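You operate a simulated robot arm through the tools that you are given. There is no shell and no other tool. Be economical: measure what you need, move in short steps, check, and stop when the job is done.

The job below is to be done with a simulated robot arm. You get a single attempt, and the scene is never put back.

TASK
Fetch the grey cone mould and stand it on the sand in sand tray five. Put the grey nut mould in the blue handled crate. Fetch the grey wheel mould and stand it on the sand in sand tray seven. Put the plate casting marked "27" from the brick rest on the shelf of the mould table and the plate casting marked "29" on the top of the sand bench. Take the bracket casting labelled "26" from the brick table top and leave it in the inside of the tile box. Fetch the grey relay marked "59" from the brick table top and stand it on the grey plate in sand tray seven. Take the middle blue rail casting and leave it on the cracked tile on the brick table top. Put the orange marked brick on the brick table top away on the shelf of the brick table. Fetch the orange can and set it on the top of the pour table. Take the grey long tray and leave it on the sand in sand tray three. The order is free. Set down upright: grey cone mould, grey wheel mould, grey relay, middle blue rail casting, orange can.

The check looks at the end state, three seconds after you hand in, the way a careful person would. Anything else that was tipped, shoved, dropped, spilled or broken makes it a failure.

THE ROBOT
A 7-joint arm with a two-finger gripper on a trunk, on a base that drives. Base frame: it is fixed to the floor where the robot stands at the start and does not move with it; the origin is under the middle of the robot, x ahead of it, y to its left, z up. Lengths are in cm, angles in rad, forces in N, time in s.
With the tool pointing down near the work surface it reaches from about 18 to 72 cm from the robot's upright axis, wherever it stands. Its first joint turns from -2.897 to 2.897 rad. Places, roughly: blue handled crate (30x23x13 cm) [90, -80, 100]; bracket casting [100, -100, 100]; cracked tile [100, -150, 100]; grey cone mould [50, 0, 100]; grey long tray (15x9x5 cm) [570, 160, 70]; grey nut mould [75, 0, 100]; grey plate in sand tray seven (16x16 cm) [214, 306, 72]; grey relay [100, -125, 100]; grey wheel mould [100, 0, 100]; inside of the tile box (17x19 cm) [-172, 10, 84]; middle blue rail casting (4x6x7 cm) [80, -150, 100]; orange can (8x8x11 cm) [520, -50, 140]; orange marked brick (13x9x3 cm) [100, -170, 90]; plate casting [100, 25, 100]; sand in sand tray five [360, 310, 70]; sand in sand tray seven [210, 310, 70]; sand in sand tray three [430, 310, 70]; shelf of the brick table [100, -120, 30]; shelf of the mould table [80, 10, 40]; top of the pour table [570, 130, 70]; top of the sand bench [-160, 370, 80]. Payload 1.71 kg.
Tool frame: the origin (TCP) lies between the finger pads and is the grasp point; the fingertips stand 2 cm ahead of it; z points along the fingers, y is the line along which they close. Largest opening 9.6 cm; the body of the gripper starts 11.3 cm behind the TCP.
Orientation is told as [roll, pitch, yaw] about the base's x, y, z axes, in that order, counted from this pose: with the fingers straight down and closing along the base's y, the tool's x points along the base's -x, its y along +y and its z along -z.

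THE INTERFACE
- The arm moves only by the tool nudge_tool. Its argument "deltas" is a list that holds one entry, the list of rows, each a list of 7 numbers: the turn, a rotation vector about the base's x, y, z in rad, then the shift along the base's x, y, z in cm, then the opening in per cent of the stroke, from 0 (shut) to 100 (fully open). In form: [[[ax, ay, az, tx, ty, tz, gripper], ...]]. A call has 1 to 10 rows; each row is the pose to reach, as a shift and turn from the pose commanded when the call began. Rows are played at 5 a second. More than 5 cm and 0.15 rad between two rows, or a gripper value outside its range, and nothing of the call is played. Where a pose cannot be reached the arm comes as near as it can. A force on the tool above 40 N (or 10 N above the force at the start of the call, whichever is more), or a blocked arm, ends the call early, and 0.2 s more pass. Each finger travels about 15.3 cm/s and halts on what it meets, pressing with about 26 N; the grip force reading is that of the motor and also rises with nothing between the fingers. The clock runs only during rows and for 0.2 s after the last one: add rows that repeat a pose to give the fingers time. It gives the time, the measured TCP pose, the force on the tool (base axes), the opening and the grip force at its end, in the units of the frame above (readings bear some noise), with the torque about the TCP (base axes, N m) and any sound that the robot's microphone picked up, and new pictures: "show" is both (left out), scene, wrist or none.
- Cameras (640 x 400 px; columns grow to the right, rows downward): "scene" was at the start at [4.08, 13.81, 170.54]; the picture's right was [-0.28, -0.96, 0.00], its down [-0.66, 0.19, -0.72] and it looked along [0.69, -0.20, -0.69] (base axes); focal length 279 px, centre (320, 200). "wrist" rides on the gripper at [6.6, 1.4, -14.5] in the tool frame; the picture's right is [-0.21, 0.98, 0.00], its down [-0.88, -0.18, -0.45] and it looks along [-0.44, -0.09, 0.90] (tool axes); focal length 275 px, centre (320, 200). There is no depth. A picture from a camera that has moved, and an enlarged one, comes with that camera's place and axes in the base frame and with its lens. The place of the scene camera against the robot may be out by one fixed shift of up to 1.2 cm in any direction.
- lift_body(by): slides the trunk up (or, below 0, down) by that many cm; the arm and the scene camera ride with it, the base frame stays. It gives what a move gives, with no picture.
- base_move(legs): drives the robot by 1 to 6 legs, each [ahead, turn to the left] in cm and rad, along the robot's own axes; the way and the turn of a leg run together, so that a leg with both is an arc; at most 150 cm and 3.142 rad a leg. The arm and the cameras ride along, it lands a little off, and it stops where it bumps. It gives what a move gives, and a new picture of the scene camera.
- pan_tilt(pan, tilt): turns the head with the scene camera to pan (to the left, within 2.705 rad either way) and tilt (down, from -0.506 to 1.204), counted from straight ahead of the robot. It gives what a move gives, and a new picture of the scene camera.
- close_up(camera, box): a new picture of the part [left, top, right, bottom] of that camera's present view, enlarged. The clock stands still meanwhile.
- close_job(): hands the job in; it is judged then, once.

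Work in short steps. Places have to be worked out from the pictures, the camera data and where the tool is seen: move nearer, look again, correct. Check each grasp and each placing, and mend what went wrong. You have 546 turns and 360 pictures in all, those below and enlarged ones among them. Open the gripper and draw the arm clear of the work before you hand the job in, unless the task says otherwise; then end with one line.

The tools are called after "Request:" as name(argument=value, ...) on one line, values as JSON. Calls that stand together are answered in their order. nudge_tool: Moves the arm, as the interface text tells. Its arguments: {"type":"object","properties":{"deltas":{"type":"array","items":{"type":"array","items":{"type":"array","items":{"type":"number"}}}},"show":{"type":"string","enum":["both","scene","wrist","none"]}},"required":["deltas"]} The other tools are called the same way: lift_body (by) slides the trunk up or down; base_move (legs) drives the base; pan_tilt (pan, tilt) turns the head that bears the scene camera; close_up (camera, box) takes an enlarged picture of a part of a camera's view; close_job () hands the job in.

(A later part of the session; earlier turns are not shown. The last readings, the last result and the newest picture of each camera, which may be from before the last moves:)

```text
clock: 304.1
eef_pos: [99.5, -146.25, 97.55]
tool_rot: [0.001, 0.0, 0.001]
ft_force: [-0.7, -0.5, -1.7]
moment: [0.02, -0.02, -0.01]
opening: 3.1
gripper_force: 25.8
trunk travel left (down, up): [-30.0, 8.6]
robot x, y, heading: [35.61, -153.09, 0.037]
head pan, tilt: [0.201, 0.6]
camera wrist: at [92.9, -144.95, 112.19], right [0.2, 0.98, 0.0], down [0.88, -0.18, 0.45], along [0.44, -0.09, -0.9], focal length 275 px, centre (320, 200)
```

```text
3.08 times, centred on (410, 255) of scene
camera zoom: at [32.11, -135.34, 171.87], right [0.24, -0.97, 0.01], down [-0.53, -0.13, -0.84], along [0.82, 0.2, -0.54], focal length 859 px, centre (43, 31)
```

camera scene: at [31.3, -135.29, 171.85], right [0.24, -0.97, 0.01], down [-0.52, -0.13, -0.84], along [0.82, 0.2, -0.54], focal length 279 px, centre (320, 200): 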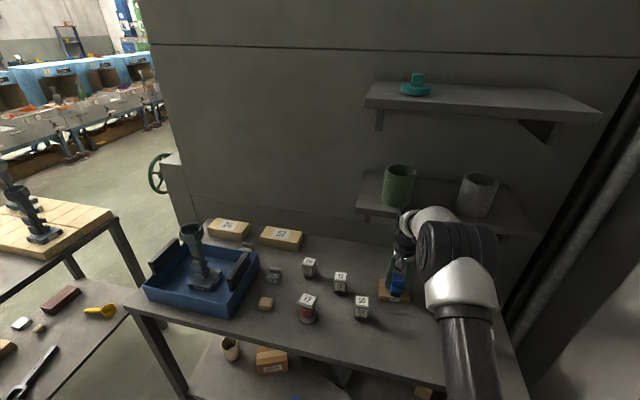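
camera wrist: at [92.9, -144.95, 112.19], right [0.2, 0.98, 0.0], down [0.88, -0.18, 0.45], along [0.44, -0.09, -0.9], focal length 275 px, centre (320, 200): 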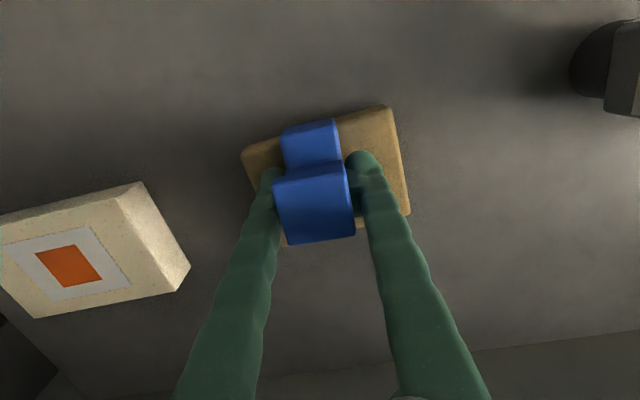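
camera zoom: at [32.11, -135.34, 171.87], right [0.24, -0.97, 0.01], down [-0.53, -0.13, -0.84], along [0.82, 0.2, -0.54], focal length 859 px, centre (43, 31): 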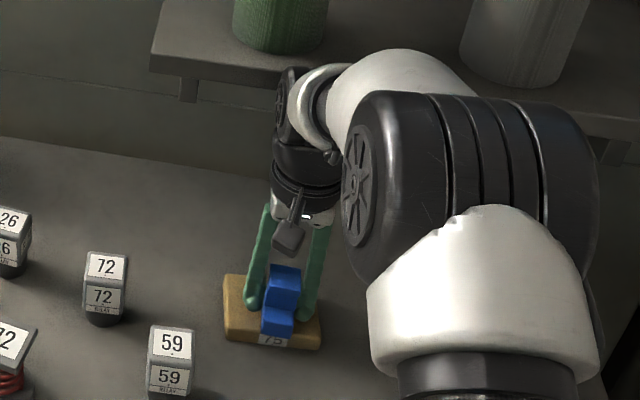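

The wall shelf limits the wrist, so I lean the tool back slightly (−0.1 about y), which frees the wrist and moves the rail further in.

Request:
nudge_tool(deltas=[[[0, 0, 0, -0.8, 0, 1.2, 0], [0, -0.05, 0, -0.4, 0, 1.4, 0], [0, -0.1, 0, 0, 0, 1.4, 0], [0, -0.1, 0, 0.6, 0, 1.4, 0], [0, -0.1, 0, 0.6, 0, 0.9, 0], [0, -0.1, 0, 0.6, 0, 0.6, 0]]], show="wrist")

```text
clock: 305.5
eef_pos: [101.89, -146.21, 97.78]
tool_rot: [0.003, -0.102, 0.001]
ft_force: [-1.8, 0.5, 15.6]
moment: [-0.11, 0.67, -0.04]
opening: 3.13
gripper_force: 26.2
trunk travel left (down, up): [-30.0, 8.6]
robot x, y, heading: [35.54, -153.05, 0.04]
head pan, tilt: [0.201, 0.6]
camera wrist: at [93.83, -144.83, 111.7], right [0.2, 0.98, 0.02], down [0.83, -0.18, 0.53], along [0.52, -0.09, -0.85], focal length 275 px, centre (320, 200)
```

wrist: 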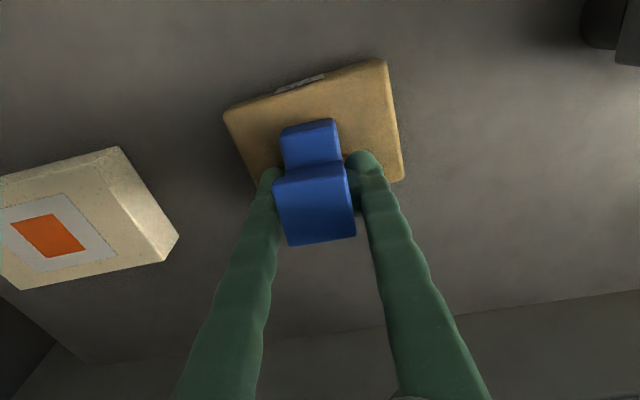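

Now too far in; raise 0.4, shift x −1.5, and set down.

Request:
nudge_tool(deltas=[[[0, 0, 0, 0, 0, 0.6, 0], [0, 0, 0, -0.8, 0, 0.6, 0], [0, 0, 0, -1.6, 0, 0.6, 0], [0, 0, 0, -1.6, 0, 0.3, 0], [0, 0, 0, -1.6, 0, 0.1, 0], [0, 0, 0, -1.6, 0, -0.1, 0]]], show="wrist")

```text
clock: 306.9
eef_pos: [100.27, -146.07, 97.69]
tool_rot: [0.002, -0.103, 0.0]
ft_force: [2.4, -0.6, 17.6]
moment: [-0.08, 0.64, -0.05]
opening: 3.16
gripper_force: 26.6
trunk travel left (down, up): [-30.0, 8.6]
robot x, y, heading: [35.36, -153.1, 0.042]
head pan, tilt: [0.201, 0.6]
camera wrist: at [92.26, -144.89, 111.51], right [0.2, 0.98, 0.02], down [0.83, -0.18, 0.53], along [0.52, -0.09, -0.85], focal length 275 px, centre (320, 200)
```

wrist: 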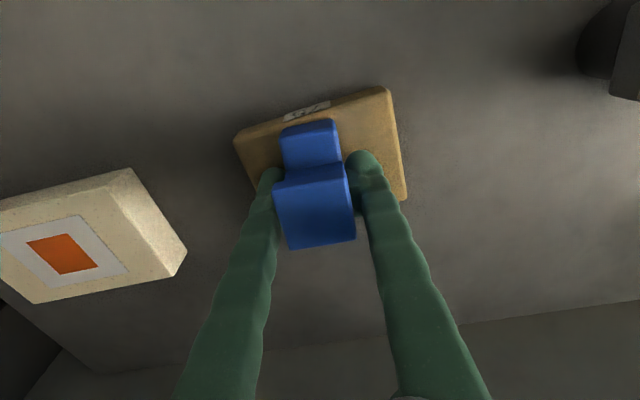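

Well placed: about 1 cm inside the near edge. I level by +0.05 and release.

Request:
nudge_tool(deltas=[[[0, 0.03, 0, 0, 0, 0.2, 0], [0, 0.06, 0, 0, 0, 0.2, 0], [0, 0.06, 0, 0, 0, 0, 0], [0, 0.06, 0, 0, 0, 0, 45], [0, 0.06, 0, 0, 0, 0, 60], [0, 0.06, 0, 0, 0, 0, 60], [0, 0.06, 0, -0.3, 0, 3, 60], [0, 0.06, 0, -2, 0, 7, 60], [0, 0.06, 0, -5, 0, 10, 70]]], show="wrist")

```text
clock: 308.9
eef_pos: [95.14, -146.01, 107.48]
tool_rot: [0.002, -0.039, 0.002]
ft_force: [0.0, -0.4, 0.3]
moment: [0.01, -0.09, -0.01]
opening: 6.71
gripper_force: 0.0
trunk travel left (down, up): [-30.0, 8.6]
robot x, y, heading: [35.87, -153.05, 0.041]
head pan, tilt: [0.201, 0.6]
camera wrist: at [88.11, -144.76, 121.92], right [0.2, 0.98, 0.01], down [0.86, -0.18, 0.48], along [0.47, -0.09, -0.88], focal length 275 px, centre (320, 200)
```

wrist: 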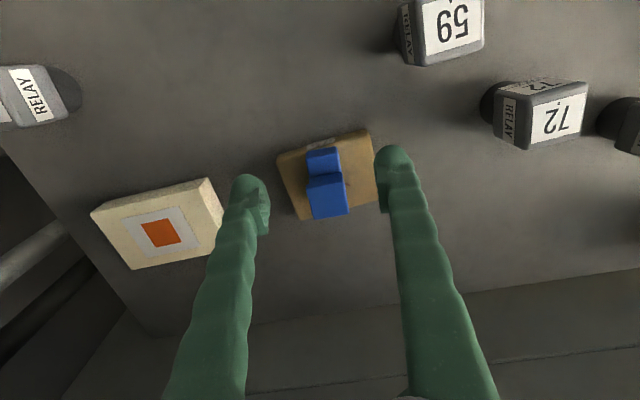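

The rail stands on the tile. The orange-marked brick is at about (102.7, −166), 9 cm deep in x, but the wall shelf blocks a vertical tool beyond x≈100. I'll hook its far edge with leaned fingers and pull it ~4 cm toward me, then grasp it. First move clear, lean and look.

Request:
nudge_tool(deltas=[[[0, 0, 0, -2, -3, 3, 30], [0, -0.1, 0, -2, -7, 4, 30], [0, -0.2, 0, -2, -11.5, 4, 30], [0, -0.3, 0, -2, -16, 4, 30], [0, -0.4, 0, -2, -20, 4, 30], [0, -0.5, 0, -1, -20, 4, 30], [0, -0.5, 0, 3, -20, 3, 30], [0, -0.5, 0, 7, -20, 2, 30]]], show="both")

```text
clock: 310.7
eef_pos: [102.35, -166.15, 109.3]
tool_rot: [-0.001, -0.535, 0.004]
ft_force: [0.6, -1.3, -0.3]
moment: [-0.01, 0.02, -0.02]
opening: 2.88
gripper_force: 0.1
trunk travel left (down, up): [-30.0, 8.6]
robot x, y, heading: [35.81, -153.09, 0.037]
head pan, tilt: [0.201, 0.6]
camera scene: at [39.74, -135.04, 171.77], right [0.24, -0.97, 0.0], down [-0.56, -0.14, -0.82], along [0.79, 0.2, -0.58], focal length 279 px, centre (320, 200)
camera wrist: at [89.22, -164.8, 118.49], right [0.18, 0.98, 0.1], down [0.53, -0.18, 0.83], along [0.83, -0.09, -0.55], focal length 275 px, centre (320, 200)
```

scene: 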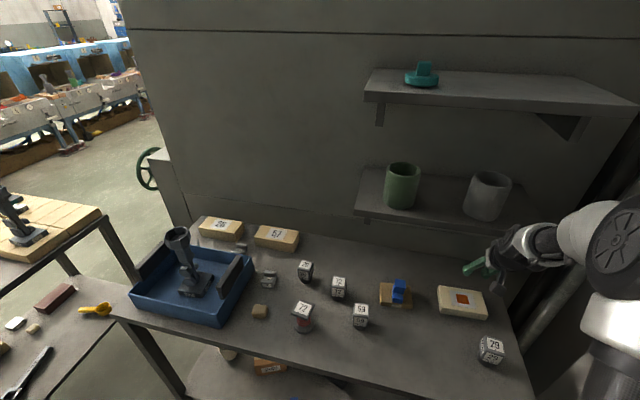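
wrist: 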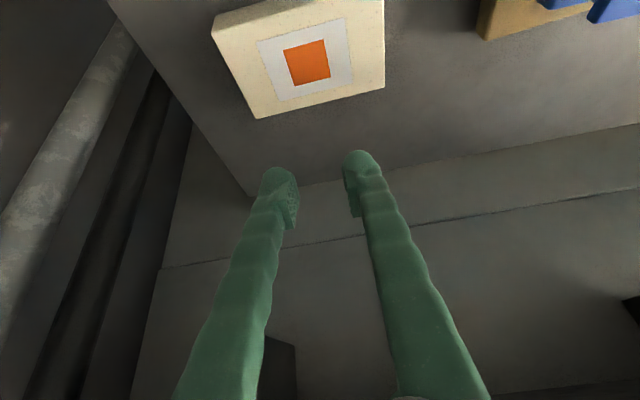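

Far edge of the brick is at x≈107.2 and there's room behind it. I go down to z 98.5, forward over it, and down behind it.

Request:
nudge_tool(deltas=[[[0, 0, 0, 0, 0.3, -4, 30], [0, 0, 0, 0, 0.6, -8, 30], [0, 0, 0, 0, 0.6, -10.6, 30], [0, 0, 0, 4, 0.6, -10.6, 30], [0, 0, 0, 8, 0.6, -10.6, 30], [0, 0, 0, 9.5, 0.6, -11, 30], [0, 0, 0, 9.5, 0.6, -12.5, 30], [0, 0, 0, 9.5, 0.6, -13.6, 30], [0, 0, 0, 9.5, 0.6, -13.6, 30]]], show="both")

```text
clock: 312.7
eef_pos: [111.52, -165.67, 95.73]
tool_rot: [-0.001, -0.535, 0.004]
ft_force: [0.4, 0.1, -0.2]
moment: [0.03, 0.0, -0.04]
opening: 2.89
gripper_force: 0.1
trunk travel left (down, up): [-30.0, 8.6]
robot x, y, heading: [35.42, -153.44, 0.043]
head pan, tilt: [0.201, 0.6]
camera scene: at [39.65, -135.04, 171.78], right [0.24, -0.97, 0.0], down [-0.56, -0.14, -0.82], along [0.79, 0.2, -0.58], focal length 279 px, centre (320, 200)
camera wrist: at [98.59, -164.28, 105.05], right [0.17, 0.98, 0.1], down [0.53, -0.18, 0.83], along [0.83, -0.09, -0.55], focal length 275 px, centre (320, 200)
```

scene: 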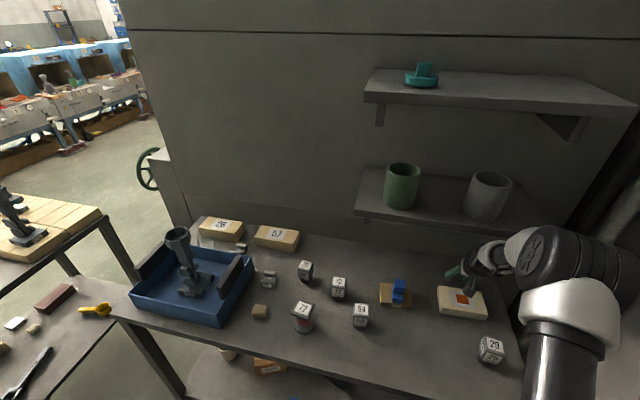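
wrist: 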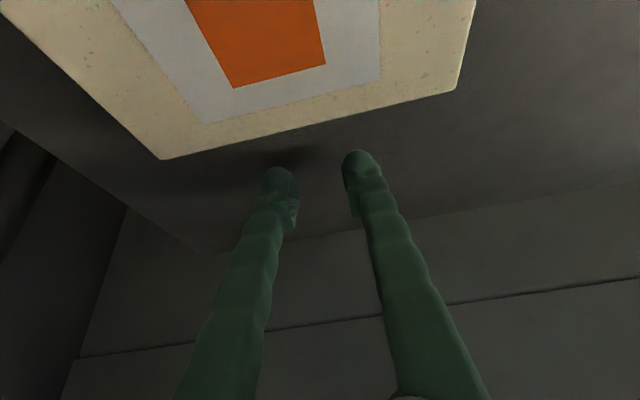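

Fingers are behind the brick. Lower 0.6 and pull −x.

Request:
nudge_tool(deltas=[[[0, 0, 0, 0, 0, -0.6, 30], [0, 0, 0, -1.5, 0, -0.6, 30], [0, 0, 0, -3, 0, -0.6, 30], [0, 0, 0, -4, 0, -0.6, 30], [0, 0, 0, -5, 0, -0.6, 30], [0, 0, 0, -6, 0, -0.6, 30], [0, 0, 0, -7, 0, -0.6, 30], [0, 0, 0, -8, 0, -0.6, 30], [0, 0, 0, -8.3, 0, -0.6, 30]]], show="both")

```text
clock: 314.7
eef_pos: [103.36, -165.4, 95.35]
tool_rot: [-0.002, -0.538, 0.001]
ft_force: [2.8, 0.6, 3.0]
moment: [0.03, 0.03, 0.02]
opening: 2.87
gripper_force: 0.0
trunk travel left (down, up): [-30.0, 8.6]
robot x, y, heading: [35.62, -153.06, 0.04]
head pan, tilt: [0.201, 0.6]
camera scene: at [39.66, -135.04, 171.78], right [0.24, -0.97, 0.0], down [-0.56, -0.14, -0.82], along [0.79, 0.2, -0.58], focal length 279 px, centre (320, 200)
camera wrist: at [90.36, -164.14, 104.56], right [0.17, 0.98, 0.1], down [0.53, -0.18, 0.83], along [0.83, -0.09, -0.55], focal length 275 px, centre (320, 200)
```

scene: 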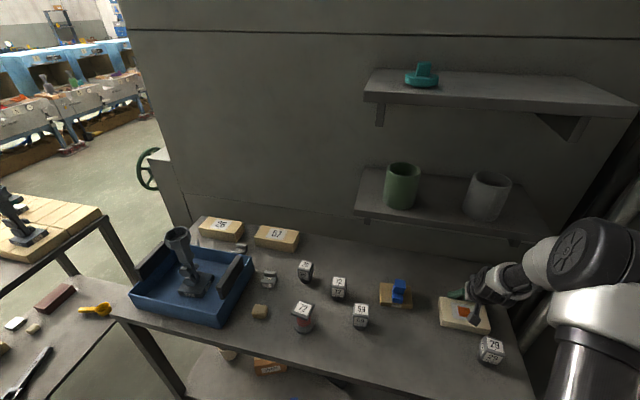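
wrist: 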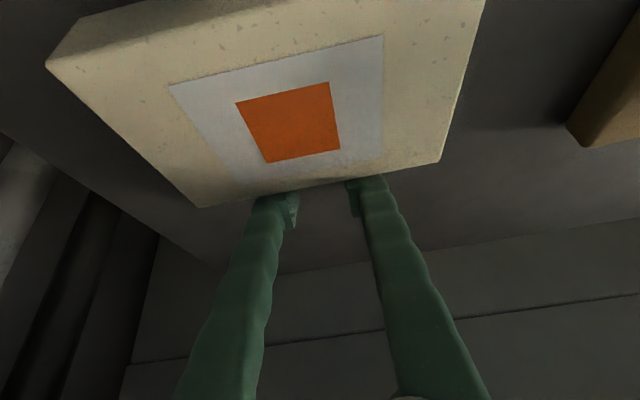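

Brick pulled ~3.6 cm. I disengage: forward a little, up, then back, and straighten with yaw 90°.

Request:
nudge_tool(deltas=[[[0, 0, 0, 1.5, 0, 0.5, 30], [0, 0, 0, 1.5, 0, 4, 30], [0, 0, 0, -2, 0, 6, 30], [0, 0, 0, -6, 0, 8, 30], [0, 0.1, 0, -9, 0, 11, 30], [0, 0.2, 0, -10, 0, 15, 60], [0, 0.3, 0, -11, 0, 18, 100], [0, 0.4, 0, -12, 0, 20, 100], [0, 0.52, 0, -12, 0, 21, 100]]], show="none")

Request:
nudge_tool(deltas=[[[0, 0, 0.14, 0, 0, 0, 100], [0, 0, 0.28, 0, 0, 0, 100], [0, 0, 0.42, 0, 0, 0, 100], [0, 0, 0.56, 0, 0, 0, 100], [0, 0, 0.7, 0, 0, 0, 100], [0, 0, 0.84, 0, 0, 0, 100], [0, 0, 0.98, 0, 0, 0, 100], [0, 0, 1.12, 0, 0, 0, 100], [0, 0, 1.26, 0, 0, 0, 100], [0, 0, 1.4, 0, 0, 0, 100]]], show="wrist")

```text
clock: 316.7
eef_pos: [91.37, -165.63, 116.13]
tool_rot: [0.0, -0.014, 0.002]
ft_force: [-0.1, 0.9, -0.3]
moment: [-0.04, 0.04, 0.0]
opening: 9.6
gripper_force: 0.1
trunk travel left (down, up): [-30.0, 8.6]
robot x, y, heading: [35.55, -152.85, 0.042]
head pan, tilt: [0.201, 0.6]
```

```text
clock: 318.9
eef_pos: [91.31, -165.47, 116.1]
tool_rot: [0.001, -0.017, 1.403]
ft_force: [-0.7, -0.1, 0.5]
moment: [0.02, 0.0, 0.0]
opening: 9.61
gripper_force: 0.0
trunk travel left (down, up): [-30.0, 8.6]
robot x, y, heading: [35.26, -152.6, 0.039]
head pan, tilt: [0.201, 0.6]
camera wrist: at [88.94, -172.09, 130.72], right [-0.93, 0.37, 0.01], down [0.33, 0.83, 0.46], along [0.16, 0.43, -0.89], focal length 275 px, centre (320, 200)
```

wrist: 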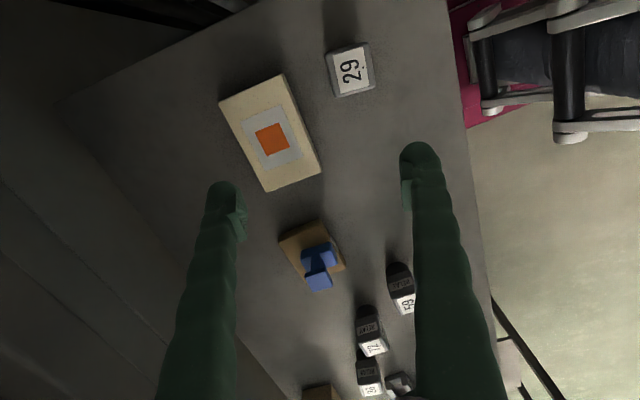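

Brick now spans x 93.3–101.9 (8.6 cm), aligned. I set yaw to 90°, centre at (97.6, −165.4), z 101.

Request:
nudge_tool(deltas=[[[0, 0, 0.08, 3, 0, -3, 100], [0.008, 0, 0.168, 6.3, 0.1, -5, 100], [0.014, 0, 0.168, 6.3, 0.1, -9, 100], [0.014, 0, 0.168, 6.3, 0.1, -13, 100], [0.014, 0, 0.168, 6.3, 0.1, -15, 100], [0.014, 0, 0.168, 6.3, 0.1, -15, 100]]], show="wrist")

```text
clock: 320.3
eef_pos: [97.52, -165.52, 101.3]
tool_rot: [0.003, -0.031, 1.569]
ft_force: [0.3, -0.7, -0.1]
moment: [-0.02, 0.0, 0.0]
opening: 9.6
gripper_force: 0.0
trunk travel left (down, up): [-30.0, 8.6]
robot x, y, heading: [35.42, -153.44, 0.04]
head pan, tilt: [0.201, 0.6]
camera wrist: at [96.18, -172.61, 115.77], right [-0.98, 0.21, 0.01], down [0.19, 0.86, 0.47], along [0.09, 0.46, -0.88], focal length 275 px, centre (320, 200)
```

wrist: 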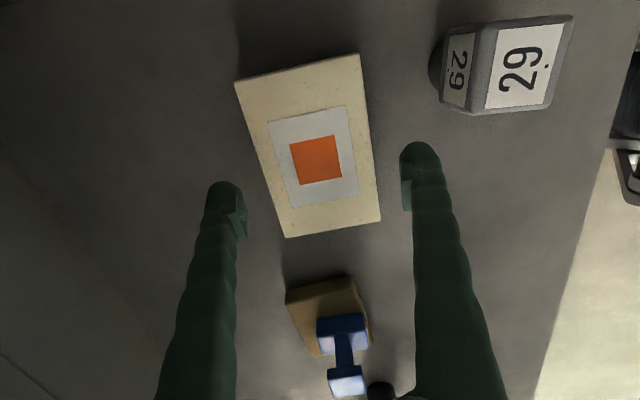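

Margins are about 0.45 cm each side with x +0.25. I fix the tilt and descend carefully.

Request:
nudge_tool(deltas=[[[-0.03, 0, 0, 0.25, 0.1, -1, 100], [-0.03, 0, 0, 0.25, 0.1, -2.5, 100], [-0.03, 0, 0, 0.25, 0.1, -3.5, 100], [-0.03, 0, 0, 0.25, 0.1, -4.2, 100], [-0.03, 0, 0, 0.25, 0.1, -4.8, 100], [-0.03, 0, 0, 0.25, 0.1, -5.4, 100], [-0.03, 0, 0, 0.25, 0.1, -6, 100], [-0.03, 0, 0, 0.25, 0.1, -6.6, 100]]], show="wrist")

```text
clock: 322.1
eef_pos: [97.86, -165.3, 94.62]
tool_rot: [0.005, -0.001, 1.566]
ft_force: [-1.8, 0.0, 1.8]
moment: [0.04, 0.01, 0.02]
opening: 9.58
gripper_force: 0.0
trunk travel left (down, up): [-30.0, 8.6]
robot x, y, heading: [35.81, -152.96, 0.042]
head pan, tilt: [0.201, 0.6]
camera wrist: at [96.53, -171.96, 109.28], right [-0.98, 0.21, 0.0], down [0.19, 0.88, 0.44], along [0.09, 0.44, -0.9], focal length 275 px, centre (320, 200)
```

wrist: 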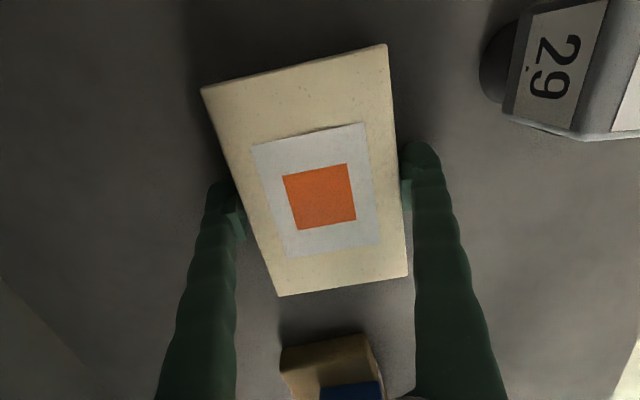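

Fingers straddle the brick perfectly. Close and lift.

Request:
nudge_tool(deltas=[[[0, 0, 0, 0, 0, 0, 80], [0, 0, 0, 0, 0, 0, 50], [0, 0, 0, 0, 0, 0, 0], [0, 0, 0, 0, 0, 0, 0], [0, 0, 0, 0, 0, 1, 0], [0, 0, 0, 0, 0, 3, 0], [0, 0, 0, -1, 0, 7, 0], [0, 0, 0, -3, 0, 11, 0]]], show="wrist")

```text
clock: 323.9
eef_pos: [94.96, -165.32, 105.49]
tool_rot: [0.004, -0.001, 1.57]
ft_force: [-0.3, -0.6, -3.4]
moment: [0.02, -0.04, 0.02]
opening: 9.23
gripper_force: 26.3
trunk travel left (down, up): [-30.0, 8.6]
robot x, y, heading: [35.44, -153.45, 0.041]
head pan, tilt: [0.201, 0.6]
camera wrist: at [93.67, -171.95, 120.13], right [-0.98, 0.21, 0.0], down [0.19, 0.88, 0.45], along [0.09, 0.44, -0.9], focal length 275 px, centre (320, 200)
```

wrist: 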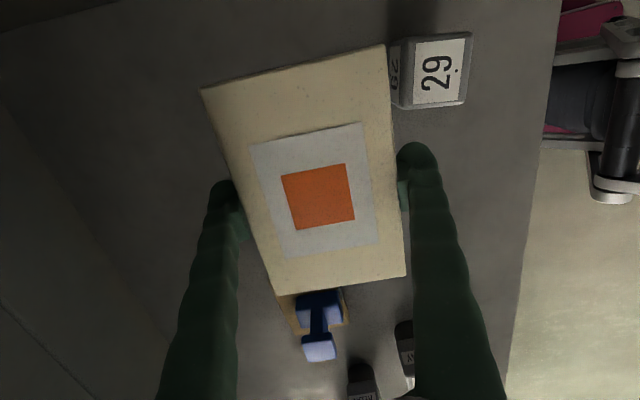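

Brick held (9.2 cm). I raise it, draw it toward me and back the robot up 20 cm to see and reach the lower shelf.

Request:
nudge_tool(deltas=[[[0, 0, 0, -2, 0.5, 4, 0], [0, 0, 0, -5, 1, 7.5, 0], [0, 0, 0, -9, 2, 9, 0], [0, 0, 0, -13, 3, 9, 0], [0, 0, 0, -17, 4, 9, 0], [0, 0, 0, -21, 5, 9, 0]]], show="none")

Request:
base_move(legs=[[-20, 0]])

Request:
pan_tilt(pan=0.3, tilt=0.8)

```text
clock: 325.3
eef_pos: [73.95, -160.27, 114.79]
tool_rot: [0.001, 0.0, 1.569]
ft_force: [0.8, 0.3, -2.5]
moment: [0.0, -0.04, 0.01]
opening: 9.24
gripper_force: 26.2
trunk travel left (down, up): [-30.0, 8.6]
robot x, y, heading: [35.63, -153.25, 0.039]
head pan, tilt: [0.201, 0.6]
```

```text
clock: 327.0
eef_pos: [53.21, -161.3, 115.07]
tool_rot: [-0.001, -0.002, 1.569]
ft_force: [0.1, 0.0, -2.8]
moment: [-0.01, 0.11, 0.0]
opening: 9.25
gripper_force: 27.0
trunk travel left (down, up): [-30.0, 8.6]
robot x, y, heading: [15.46, -153.53, 0.041]
head pan, tilt: [0.201, 0.6]
camera scene: at [13.82, -136.1, 171.87], right [0.24, -0.97, 0.0], down [-0.53, -0.13, -0.83], along [0.81, 0.2, -0.55], focal length 279 px, centre (320, 200)
```

scene: 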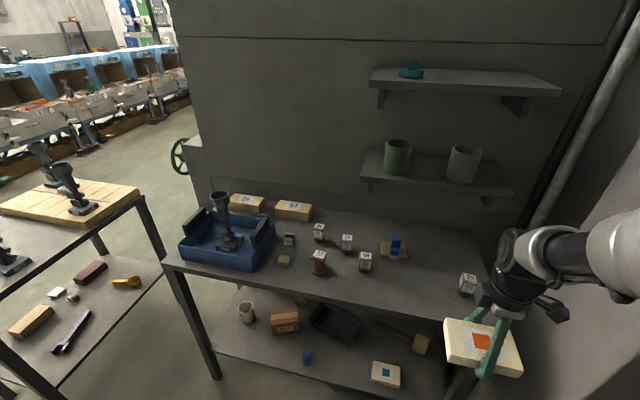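

```text
clock: 327.7
eef_pos: [53.95, -161.17, 114.6]
tool_rot: [0.006, 0.0, 1.567]
ft_force: [0.2, -0.7, -2.5]
moment: [-0.04, -0.01, 0.01]
opening: 9.2
gripper_force: 26.2
trunk travel left (down, up): [-30.0, 8.6]
robot x, y, heading: [15.35, -153.86, 0.041]
head pan, tilt: [0.3, 0.799]
camera scene: at [16.15, -135.34, 170.15], right [0.33, -0.94, 0.0], down [-0.68, -0.24, -0.7], along [0.66, 0.23, -0.72], focal length 279 px, centre (320, 200)
```

scene: 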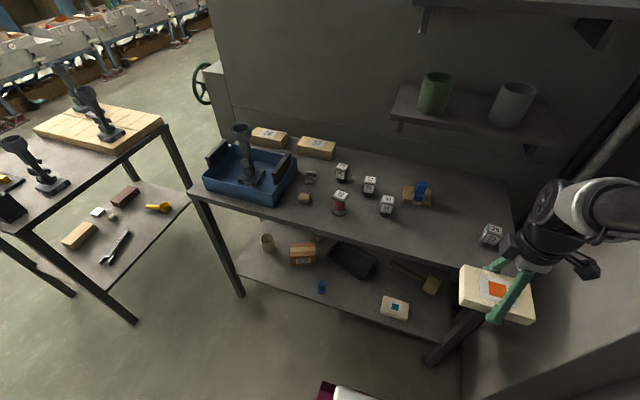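

Free shelf spot: about (79.5, −130.5), between the blue rail and the teal brick. I lower the trunk.

Request:
lift_body(by=-30)

Request:
nudge_tool(deltas=[[[0, 0, 0, 0, 4, -2, 0], [0, 0, 0, 0, 8, -4, 0], [0, 0, 0, 0, 12, -6, 0], [0, 0, 0, 0, 16, -8, 0], [0, 0, 0, 0, 20, -10, 0], [0, 0, 0, 0, 24, -12, 0], [0, 0, 0, 0, 27.5, -15, 0], [0, 0, 0, 0, 30.5, -18, 0], [0, 0, 0, 0, 30.5, -22, 0], [0, 0, 0, 0, 30.5, -26, 0]]], show="scene")

```text
clock: 330.7
eef_pos: [55.18, -161.11, 84.32]
tool_rot: [0.016, -0.001, 1.57]
ft_force: [0.6, 0.7, -2.8]
moment: [-0.01, 0.0, -0.02]
opening: 9.23
gripper_force: 25.6
trunk travel left (down, up): [0.0, 38.6]
robot x, y, heading: [15.55, -154.01, 0.039]
head pan, tilt: [0.3, 0.799]
```

```text
clock: 332.9
eef_pos: [55.08, -130.69, 58.59]
tool_rot: [0.017, -0.002, 1.569]
ft_force: [0.4, -0.5, -3.1]
moment: [-0.01, -0.02, 0.01]
opening: 9.2
gripper_force: 25.6
trunk travel left (down, up): [0.0, 38.6]
robot x, y, heading: [14.96, -153.93, 0.039]
head pan, tilt: [0.3, 0.799]
camera scene: at [17.86, -135.3, 140.21], right [0.33, -0.94, 0.0], down [-0.69, -0.24, -0.69], along [0.65, 0.23, -0.73], focal length 279 px, centre (320, 200)
```

scene: 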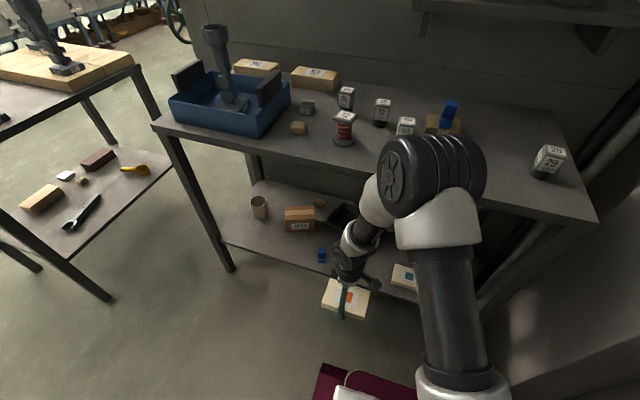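

Now forward under the table top to x 79.5, at z 50.

Request:
nudge_tool(deltas=[[[0, 0, 0, 4, 0, -2.5, 0], [0, 0, 0, 8, 0, -5, 0], [0, 0, 0, 12, 0, -7, 0], [0, 0, 0, 16, 0, -8, 0], [0, 0, 0, 20, 0, -8.5, 0], [0, 0, 0, 24, 0, -8.5, 0], [0, 0, 0, 24.5, 0, -8.5, 0]]], show="both")

```text
clock: 334.5
eef_pos: [79.3, -130.72, 50.08]
tool_rot: [0.017, 0.0, 1.569]
ft_force: [0.3, 0.2, -3.0]
moment: [0.0, 0.0, 0.02]
opening: 9.17
gripper_force: 26.1
trunk travel left (down, up): [0.0, 38.6]
robot x, y, heading: [15.5, -154.03, 0.041]
head pan, tilt: [0.3, 0.799]
camera scene: at [17.54, -135.33, 140.21], right [0.33, -0.94, 0.0], down [-0.69, -0.24, -0.69], along [0.65, 0.23, -0.73], focal length 279 px, centre (320, 200)
camera wrist: at [78.2, -137.34, 64.65], right [-0.98, 0.21, 0.02], down [0.19, 0.88, 0.44], along [0.08, 0.44, -0.9], focal length 275 px, centre (320, 200)
```

scene: 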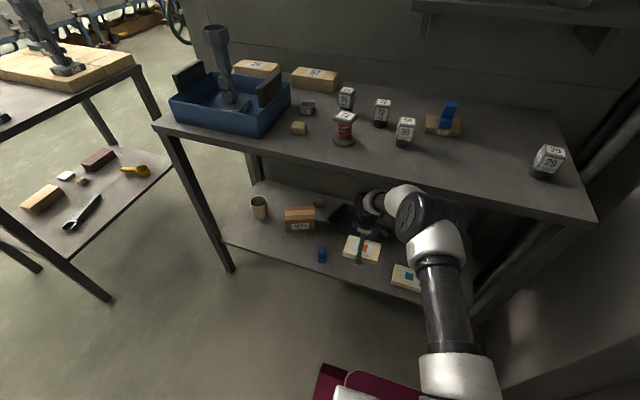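
wrist: 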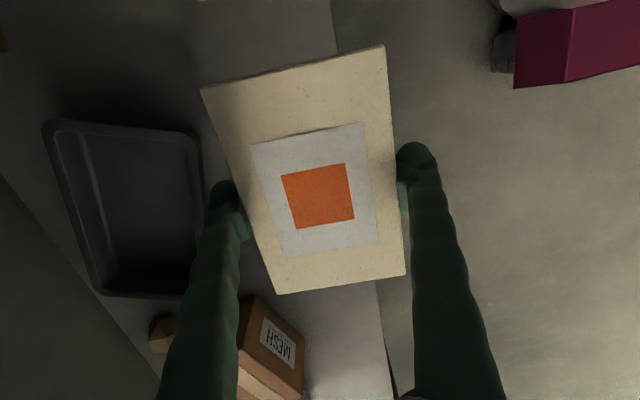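

Shelf front edge is at x≈75.8, tray begins at x≈91. I shift x to 82.2 and lower toward the shelf.

Request:
nudge_tool(deltas=[[[0, 0, 0, 2.8, 0, -2, 0], [0, 0, 0, 2.8, 0, -5, 0], [0, 0, 0, 2.8, 0, -7, 0], [0, 0, 0, 2.8, 0, -8, 0], [0, 0, 0, 2.8, 0, -8.5, 0], [0, 0, 0, 2.8, 0, -9, 0], [0, 0, 0, 2.8, 0, -9.5, 0], [0, 0, 0, 2.8, 0, -10, 0]]], show="wrist")

```text
clock: 336.3
eef_pos: [83.15, -130.3, 39.46]
tool_rot: [0.017, 0.0, 1.569]
ft_force: [-0.1, 0.0, -3.7]
moment: [0.03, 0.0, 0.02]
opening: 9.17
gripper_force: 25.6
trunk travel left (down, up): [0.0, 38.6]
robot x, y, heading: [14.96, -153.5, 0.041]
head pan, tilt: [0.3, 0.799]
camera wrist: at [81.98, -136.99, 54.09], right [-0.98, 0.21, 0.02], down [0.19, 0.88, 0.44], along [0.08, 0.43, -0.9], focal length 275 px, centre (320, 200)
```

wrist: 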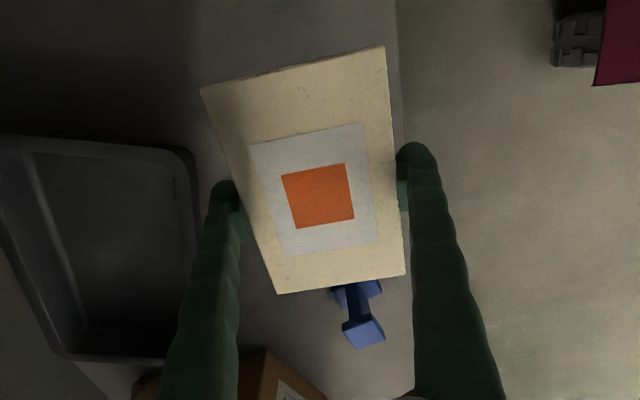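

The blue rail is close to the brick's left end; I shift y −3 and x −0.4, then lower to contact.

Request:
nudge_tool(deltas=[[[0, 0, 0, -0.4, -1.5, 0, 0], [0, 0, 0, -0.4, -3, 0, 0], [0, 0, 0, -0.4, -3, -0.5, 0], [0, 0, 0, -0.4, -3, -0.9, 0], [0, 0, 0, -0.4, -3, -1.2, 0], [0, 0, 0, -0.4, -3, -1.5, 0], [0, 0, 0, -0.4, -3, -1.8, 0], [0, 0, 0, -0.4, -3, -2.1, 0]]], show="wrist")

```text
clock: 338.1
eef_pos: [82.31, -133.47, 37.62]
tool_rot: [0.019, 0.0, 1.569]
ft_force: [0.5, 0.1, -2.9]
moment: [0.01, -0.03, 0.0]
opening: 9.15
gripper_force: 26.1
trunk travel left (down, up): [0.0, 38.6]
robot x, y, heading: [14.92, -154.31, 0.041]
head pan, tilt: [0.3, 0.799]
camera wrist: at [81.22, -140.16, 52.15], right [-0.98, 0.21, 0.02], down [0.19, 0.88, 0.44], along [0.08, 0.44, -0.9], focal length 275 px, centre (320, 200)
```

wrist: 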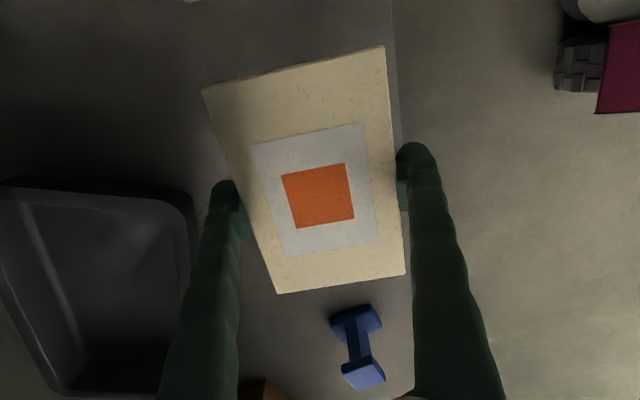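

Gap to the rail is now fine. I shift x +1 and lower further to contact.

Request:
nudge_tool(deltas=[[[0, 0, 0, 1, 0, 0, 0], [0, 0, 0, 1, 0, -0.3, 0], [0, 0, 0, 1, 0, -0.6, 0], [0, 0, 0, 1, 0, -0.9, 0], [0, 0, 0, 1, 0, -1.2, 0], [0, 0, 0, 1, 0, -1.5, 0], [0, 0, 0, 1, 0, -1.8, 0], [0, 0, 0, 1, 0, -2.1, 0]]], show="wrist")

```text
clock: 339.9
eef_pos: [82.8, -133.49, 35.69]
tool_rot: [0.018, -0.001, 1.57]
ft_force: [-0.3, 0.1, -3.0]
moment: [-0.02, 0.04, 0.03]
opening: 9.11
gripper_force: 26.1
out of reach, approached as far as the arm can: row 2, 3, 4, 5, 6, 7, 8
trunk travel left (down, up): [0.0, 38.6]
robot x, y, heading: [15.18, -154.36, 0.04]
head pan, tilt: [0.3, 0.799]
camera wrist: at [81.76, -140.26, 50.27], right [-0.98, 0.21, 0.02], down [0.19, 0.88, 0.44], along [0.08, 0.43, -0.9], focal length 275 px, centre (320, 200)
```

wrist: 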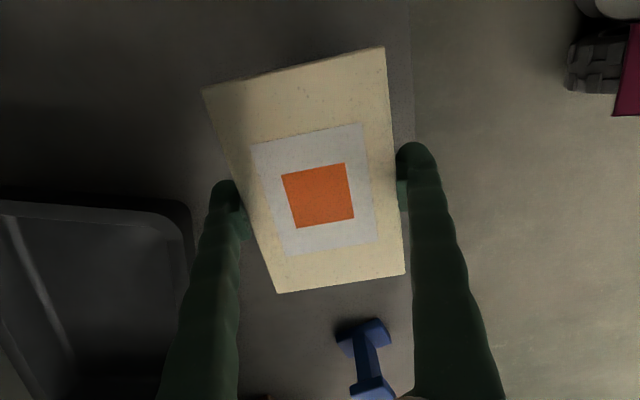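

At the reach limit and still above the shelf. I raise 5 and retract 7, drive 7 forward, then come down again.

Request:
nudge_tool(deltas=[[[0, 0, 0, 0, 0, 3, 0], [0, 0, 0, -3, 0, 6, 0], [0, 0, 0, -7, 0, 7, 0]]], show="none")

Request:
base_move(legs=[[7, 0]])

Request:
nudge_tool(deltas=[[[0, 0, 0, 0, 0, -0.5, 0], [0, 0, 0, 0, 0, -0.5, 0]]], show="both")

```text
clock: 340.7
eef_pos: [81.67, -131.98, 38.32]
tool_rot: [0.076, 0.015, 1.581]
ft_force: [0.6, -0.1, -2.5]
moment: [-0.01, 0.02, -0.03]
opening: 9.07
gripper_force: 26.2
out of reach, approached as far as the arm can: row 1, 2, 3
trunk travel left (down, up): [0.0, 38.6]
robot x, y, heading: [15.19, -154.14, 0.045]
head pan, tilt: [0.3, 0.799]
```

```text
clock: 341.8
eef_pos: [88.6, -131.82, 38.2]
tool_rot: [0.074, 0.015, 1.579]
ft_force: [-0.1, -0.2, -2.3]
moment: [0.02, -0.01, 0.04]
opening: 9.15
gripper_force: 26.0
trunk travel left (down, up): [0.0, 38.6]
robot x, y, heading: [22.42, -154.06, 0.036]
head pan, tilt: [0.3, 0.799]
camera scene: at [24.8, -135.02, 140.21], right [0.33, -0.94, 0.0], down [-0.69, -0.24, -0.69], along [0.65, 0.23, -0.73], focal length 279 px, centre (320, 200)
```

scene: 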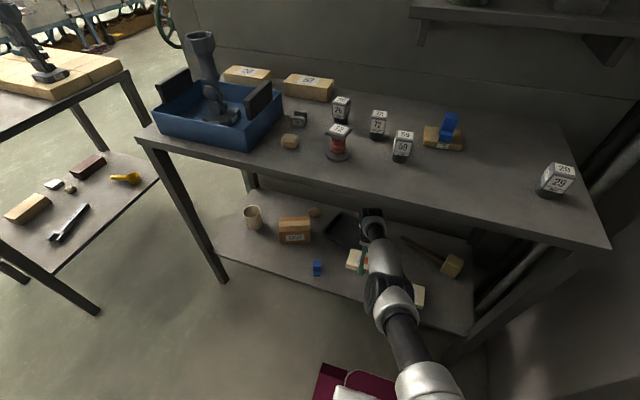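

```text
clock: 342.4
eef_pos: [87.02, -131.65, 37.12]
tool_rot: [0.107, 0.027, 1.59]
ft_force: [0.6, 0.6, -3.4]
moment: [0.02, -0.01, -0.02]
opening: 9.05
gripper_force: 26.0
trunk travel left (down, up): [0.0, 38.6]
robot x, y, heading: [22.33, -153.85, 0.046]
head pan, tilt: [0.3, 0.799]
camera scene: at [24.81, -135.03, 140.21], right [0.33, -0.94, 0.0], down [-0.69, -0.24, -0.69], along [0.65, 0.23, -0.73], focal length 279 px, centre (320, 200)
camera wrist: at [87.29, -137.91, 51.9], right [-0.98, 0.19, 0.1], down [0.21, 0.89, 0.4], along [-0.01, 0.41, -0.91], focal length 275 px, centre (320, 200)
```

scene: 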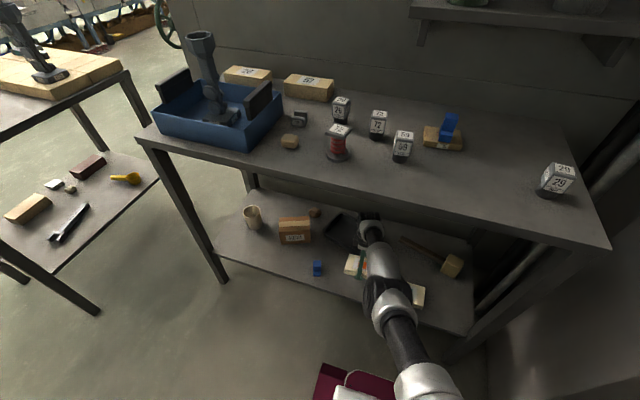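
wrist: 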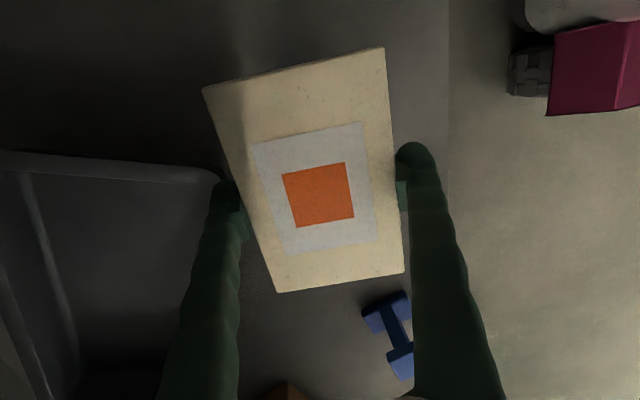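

The arm had been at its stretch limit. I pull back x −4 and level the tool, then check.

Request:
nudge_tool(deltas=[[[0, 0, 0, -1.5, 0, 1, 0], [0.01, -0.04, 0, -3, 0, 2, 0], [0.02, -0.08, 0, -4.5, 0, 2, 0], [0.027, -0.107, 0, -5, 0, 2, 0], [0.027, -0.107, 0, -5, 0, 2, 0]]], show="both")

```text
clock: 343.6
eef_pos: [88.49, -129.39, 35.83]
tool_rot: [0.004, 0.004, 1.587]
ft_force: [-0.3, 0.6, -2.9]
moment: [0.03, 0.03, 0.0]
opening: 9.05
gripper_force: 25.9
out of reach, approached as far as the arm can: row 1, 2, 3, 4, 5
trunk travel left (down, up): [0.0, 38.6]
robot x, y, heading: [22.12, -153.46, 0.039]
head pan, tilt: [0.3, 0.799]
camera scene: at [24.83, -135.01, 140.21], right [0.33, -0.94, 0.0], down [-0.69, -0.24, -0.69], along [0.65, 0.23, -0.73], focal length 279 px, centre (320, 200)
camera wrist: at [87.31, -136.0, 50.45], right [-0.98, 0.19, 0.01], down [0.17, 0.88, 0.44], along [0.08, 0.43, -0.9], focal length 275 px, centre (320, 200)
```

scene: 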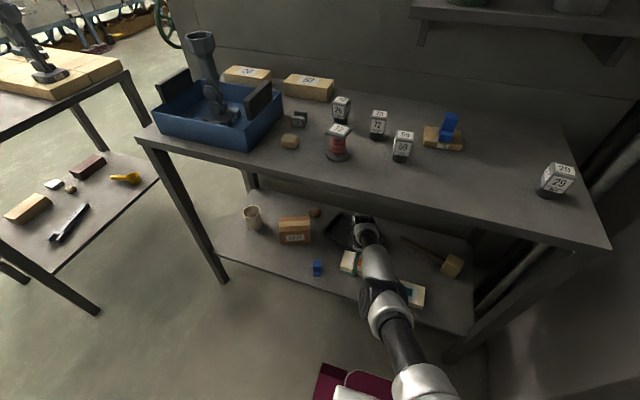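
wrist: 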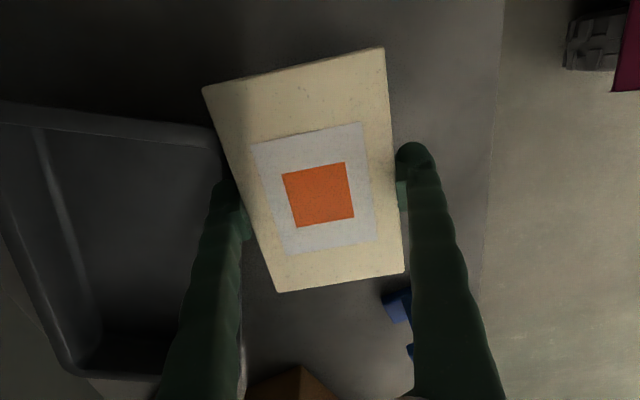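

The arm is stuck at a stretched configuration. I raise the trunk 8 cm (lifting the brick off the shelf zone), back the base out, and recover the arm.

Request:
lift_body(by=8)

Request:
base_move(legs=[[-22, 0]])

Request:
nudge_tool(deltas=[[[0, 0, 0, -2, 0, 3, 0], [0, 0, 0, -4, 0, 6, 0], [0, 0, 0, -6, 0, 9, 0]]], show="both")

```text
clock: 344.7
eef_pos: [88.33, -129.4, 43.43]
tool_rot: [0.015, 0.004, 1.591]
ft_force: [-0.2, -0.4, -2.8]
moment: [0.01, 0.0, 0.01]
opening: 9.03
gripper_force: 26.2
trunk travel left (down, up): [-8.0, 30.6]
robot x, y, heading: [22.06, -153.54, 0.039]
head pan, tilt: [0.3, 0.799]
```

```text
clock: 346.5
eef_pos: [66.31, -130.32, 43.4]
tool_rot: [0.015, 0.004, 1.59]
ft_force: [-0.8, -0.1, -2.0]
moment: [-0.01, -0.01, -0.02]
opening: 9.03
gripper_force: 25.9
trunk travel left (down, up): [-8.0, 30.6]
robot x, y, heading: [0.12, -154.5, 0.037]
head pan, tilt: [0.3, 0.799]
camera scene: at [2.92, -135.88, 148.11], right [0.33, -0.94, 0.0], down [-0.69, -0.24, -0.69], along [0.65, 0.23, -0.73], focal length 279 px, centre (320, 200)
```

scene: 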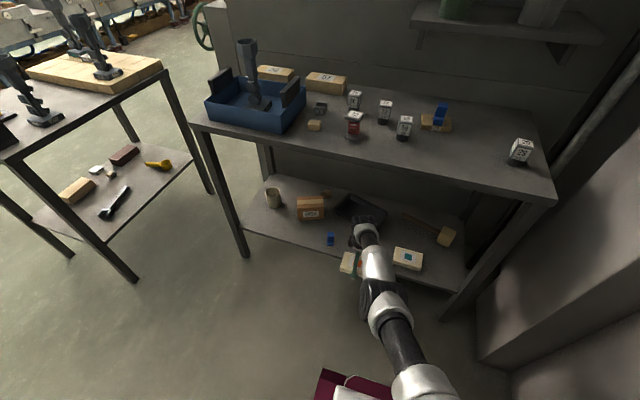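

```text
clock: 347.5
eef_pos: [61.26, -128.0, 44.92]
tool_rot: [0.164, 0.065, 1.632]
ft_force: [2.1, 1.7, -1.5]
moment: [-0.08, 0.1, -0.02]
opening: 8.98
gripper_force: 25.7
out of reach, approached as far as the arm can: row 1, 2, 3
trunk travel left (down, up): [-8.0, 30.6]
robot x, y, heading: [0.08, -154.47, 0.037]
head pan, tilt: [0.3, 0.799]
stopped in row 3: the arm was blocked; the commanded pose is now the measured one
camera scene: at [2.93, -135.69, 148.05], right [0.33, -0.94, 0.0], down [-0.69, -0.24, -0.68], along [0.64, 0.23, -0.73], focal length 279 px, centre (320, 200)
camera wrist: at [62.73, -133.61, 59.97], right [-0.98, 0.16, 0.15], down [0.2, 0.91, 0.35], along [-0.08, 0.37, -0.92], focal length 275 px, centre (320, 200)
```

scene: 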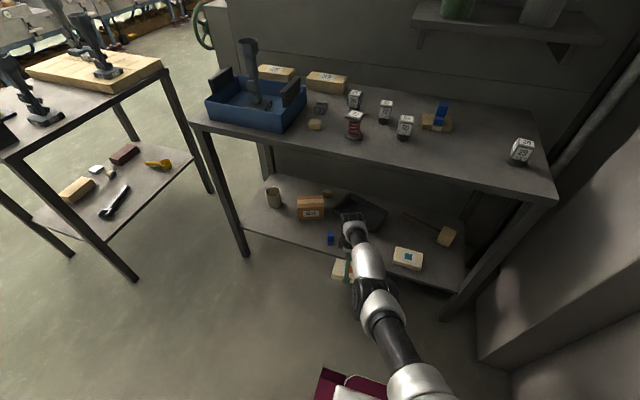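
wrist: 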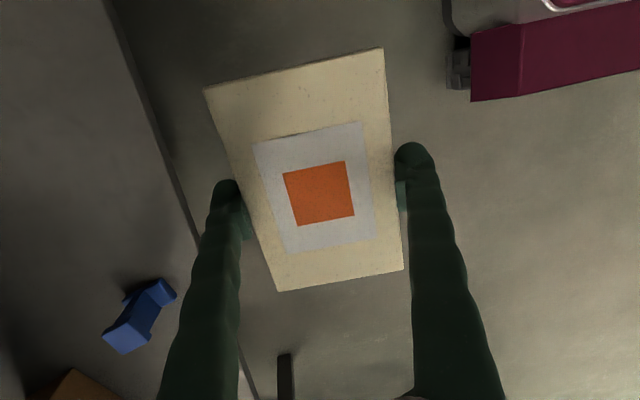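

Clear of the table now. I try simple small moves to un-stretch the arm: straight up first.

Request:
nudge_tool(deltas=[[[0, 0, 0, -1, -1, 1, 0], [0, 0, 0, -2, -2, 2, 0], [0, 0, 0, -3, -3, 3, 0]]], show="scene")

```text
clock: 348.5
eef_pos: [60.69, -129.43, 45.16]
tool_rot: [0.214, 0.081, 1.643]
ft_force: [2.7, 1.4, -0.9]
moment: [-0.08, 0.16, 0.0]
opening: 8.9
gripper_force: 26.6
out of reach, approached as far as the arm can: row 1, 2, 3
trunk travel left (down, up): [-8.0, 30.6]
robot x, y, heading: [0.17, -154.81, 0.038]
head pan, tilt: [0.3, 0.799]
stopped in row 3: the arm was blocked; the commanded pose is now the measured one
camera scene: at [2.95, -135.69, 148.05], right [0.33, -0.94, 0.0], down [-0.69, -0.24, -0.68], along [0.64, 0.23, -0.73], focal length 279 px, centre (320, 200)
```

scene: 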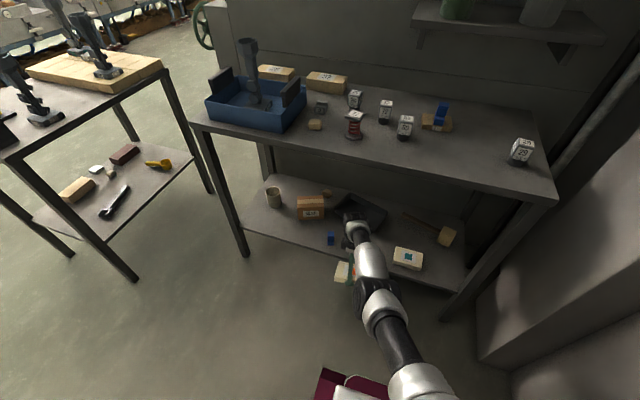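

I look closer at the arm's shape.

Request:
close_up(camera="scene", box=[300, 180, 500, 400])

Request:
pan_tilt(pan=-0.3, tilt=1.1)

```text
1.82 times, centred on (400, 290) of scene
camera zoom: at [2.95, -135.69, 148.05], right [0.33, -0.94, 0.0], down [-0.69, -0.24, -0.68], along [0.64, 0.23, -0.73], focal length 508 px, centre (174, 36)
```

zoom: 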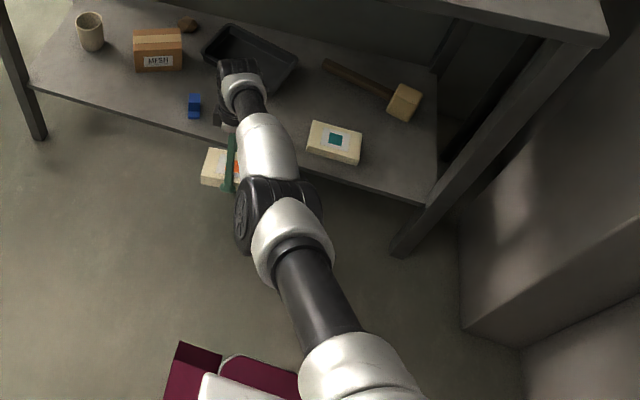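

```text
clock: 349.5
eef_pos: [60.8, -129.53, 45.5]
tool_rot: [0.213, 0.078, 1.643]
ft_force: [0.0, -0.5, -2.8]
moment: [0.01, -0.02, -0.03]
opening: 8.92
gripper_force: 25.6
trunk travel left (down, up): [-8.0, 30.6]
robot x, y, heading: [-0.07, -154.66, 0.038]
head pan, tilt: [-0.3, 1.1]
camera scene: at [1.37, -140.2, 145.96], right [-0.26, -0.97, 0.01], down [-0.87, 0.23, -0.44], along [0.42, -0.12, -0.9], focal length 279 px, centre (320, 200)
```

scene: 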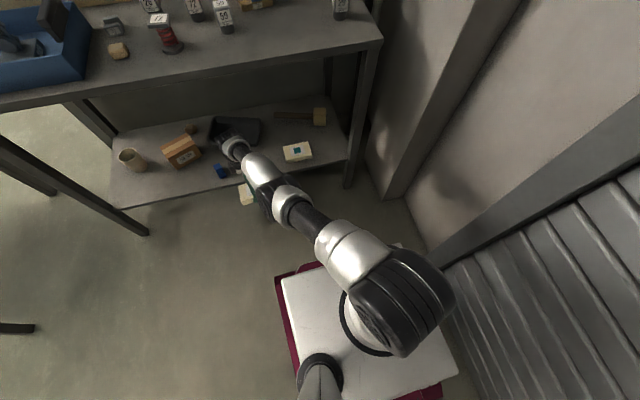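

Arm is fully stretched with the wrist beyond the hand. I try moving purely up and slightly outward.

Request:
nudge_tool(deltas=[[[0, 0, 0, 0, 0, 3, 0], [0, 0, 0, 0, 0, 6, 0], [0, 0, 0, 0, 0, 9, 0], [0, 0, 0, 0, 0, 12, 0]]], show="scene")

```text
clock: 350.5
eef_pos: [65.96, -127.8, 58.42]
tool_rot: [0.166, 0.068, 1.629]
ft_force: [-0.1, -0.1, -3.2]
moment: [0.05, 0.01, 0.02]
opening: 8.88
gripper_force: 26.1
out of reach, approached as far as the arm can: row 1, 2, 3, 4
trunk travel left (down, up): [-8.0, 30.6]
robot x, y, heading: [-0.07, -154.59, 0.04]
head pan, tilt: [-0.3, 1.1]
camera scene: at [1.36, -140.19, 145.96], right [-0.26, -0.97, 0.01], down [-0.87, 0.23, -0.44], along [0.42, -0.12, -0.9], focal length 279 px, centre (320, 200)
```

scene: 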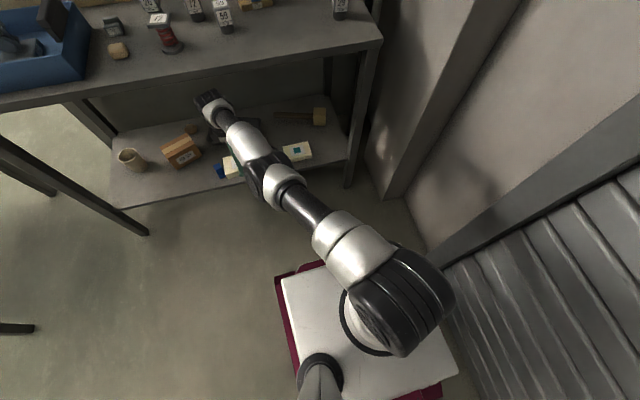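

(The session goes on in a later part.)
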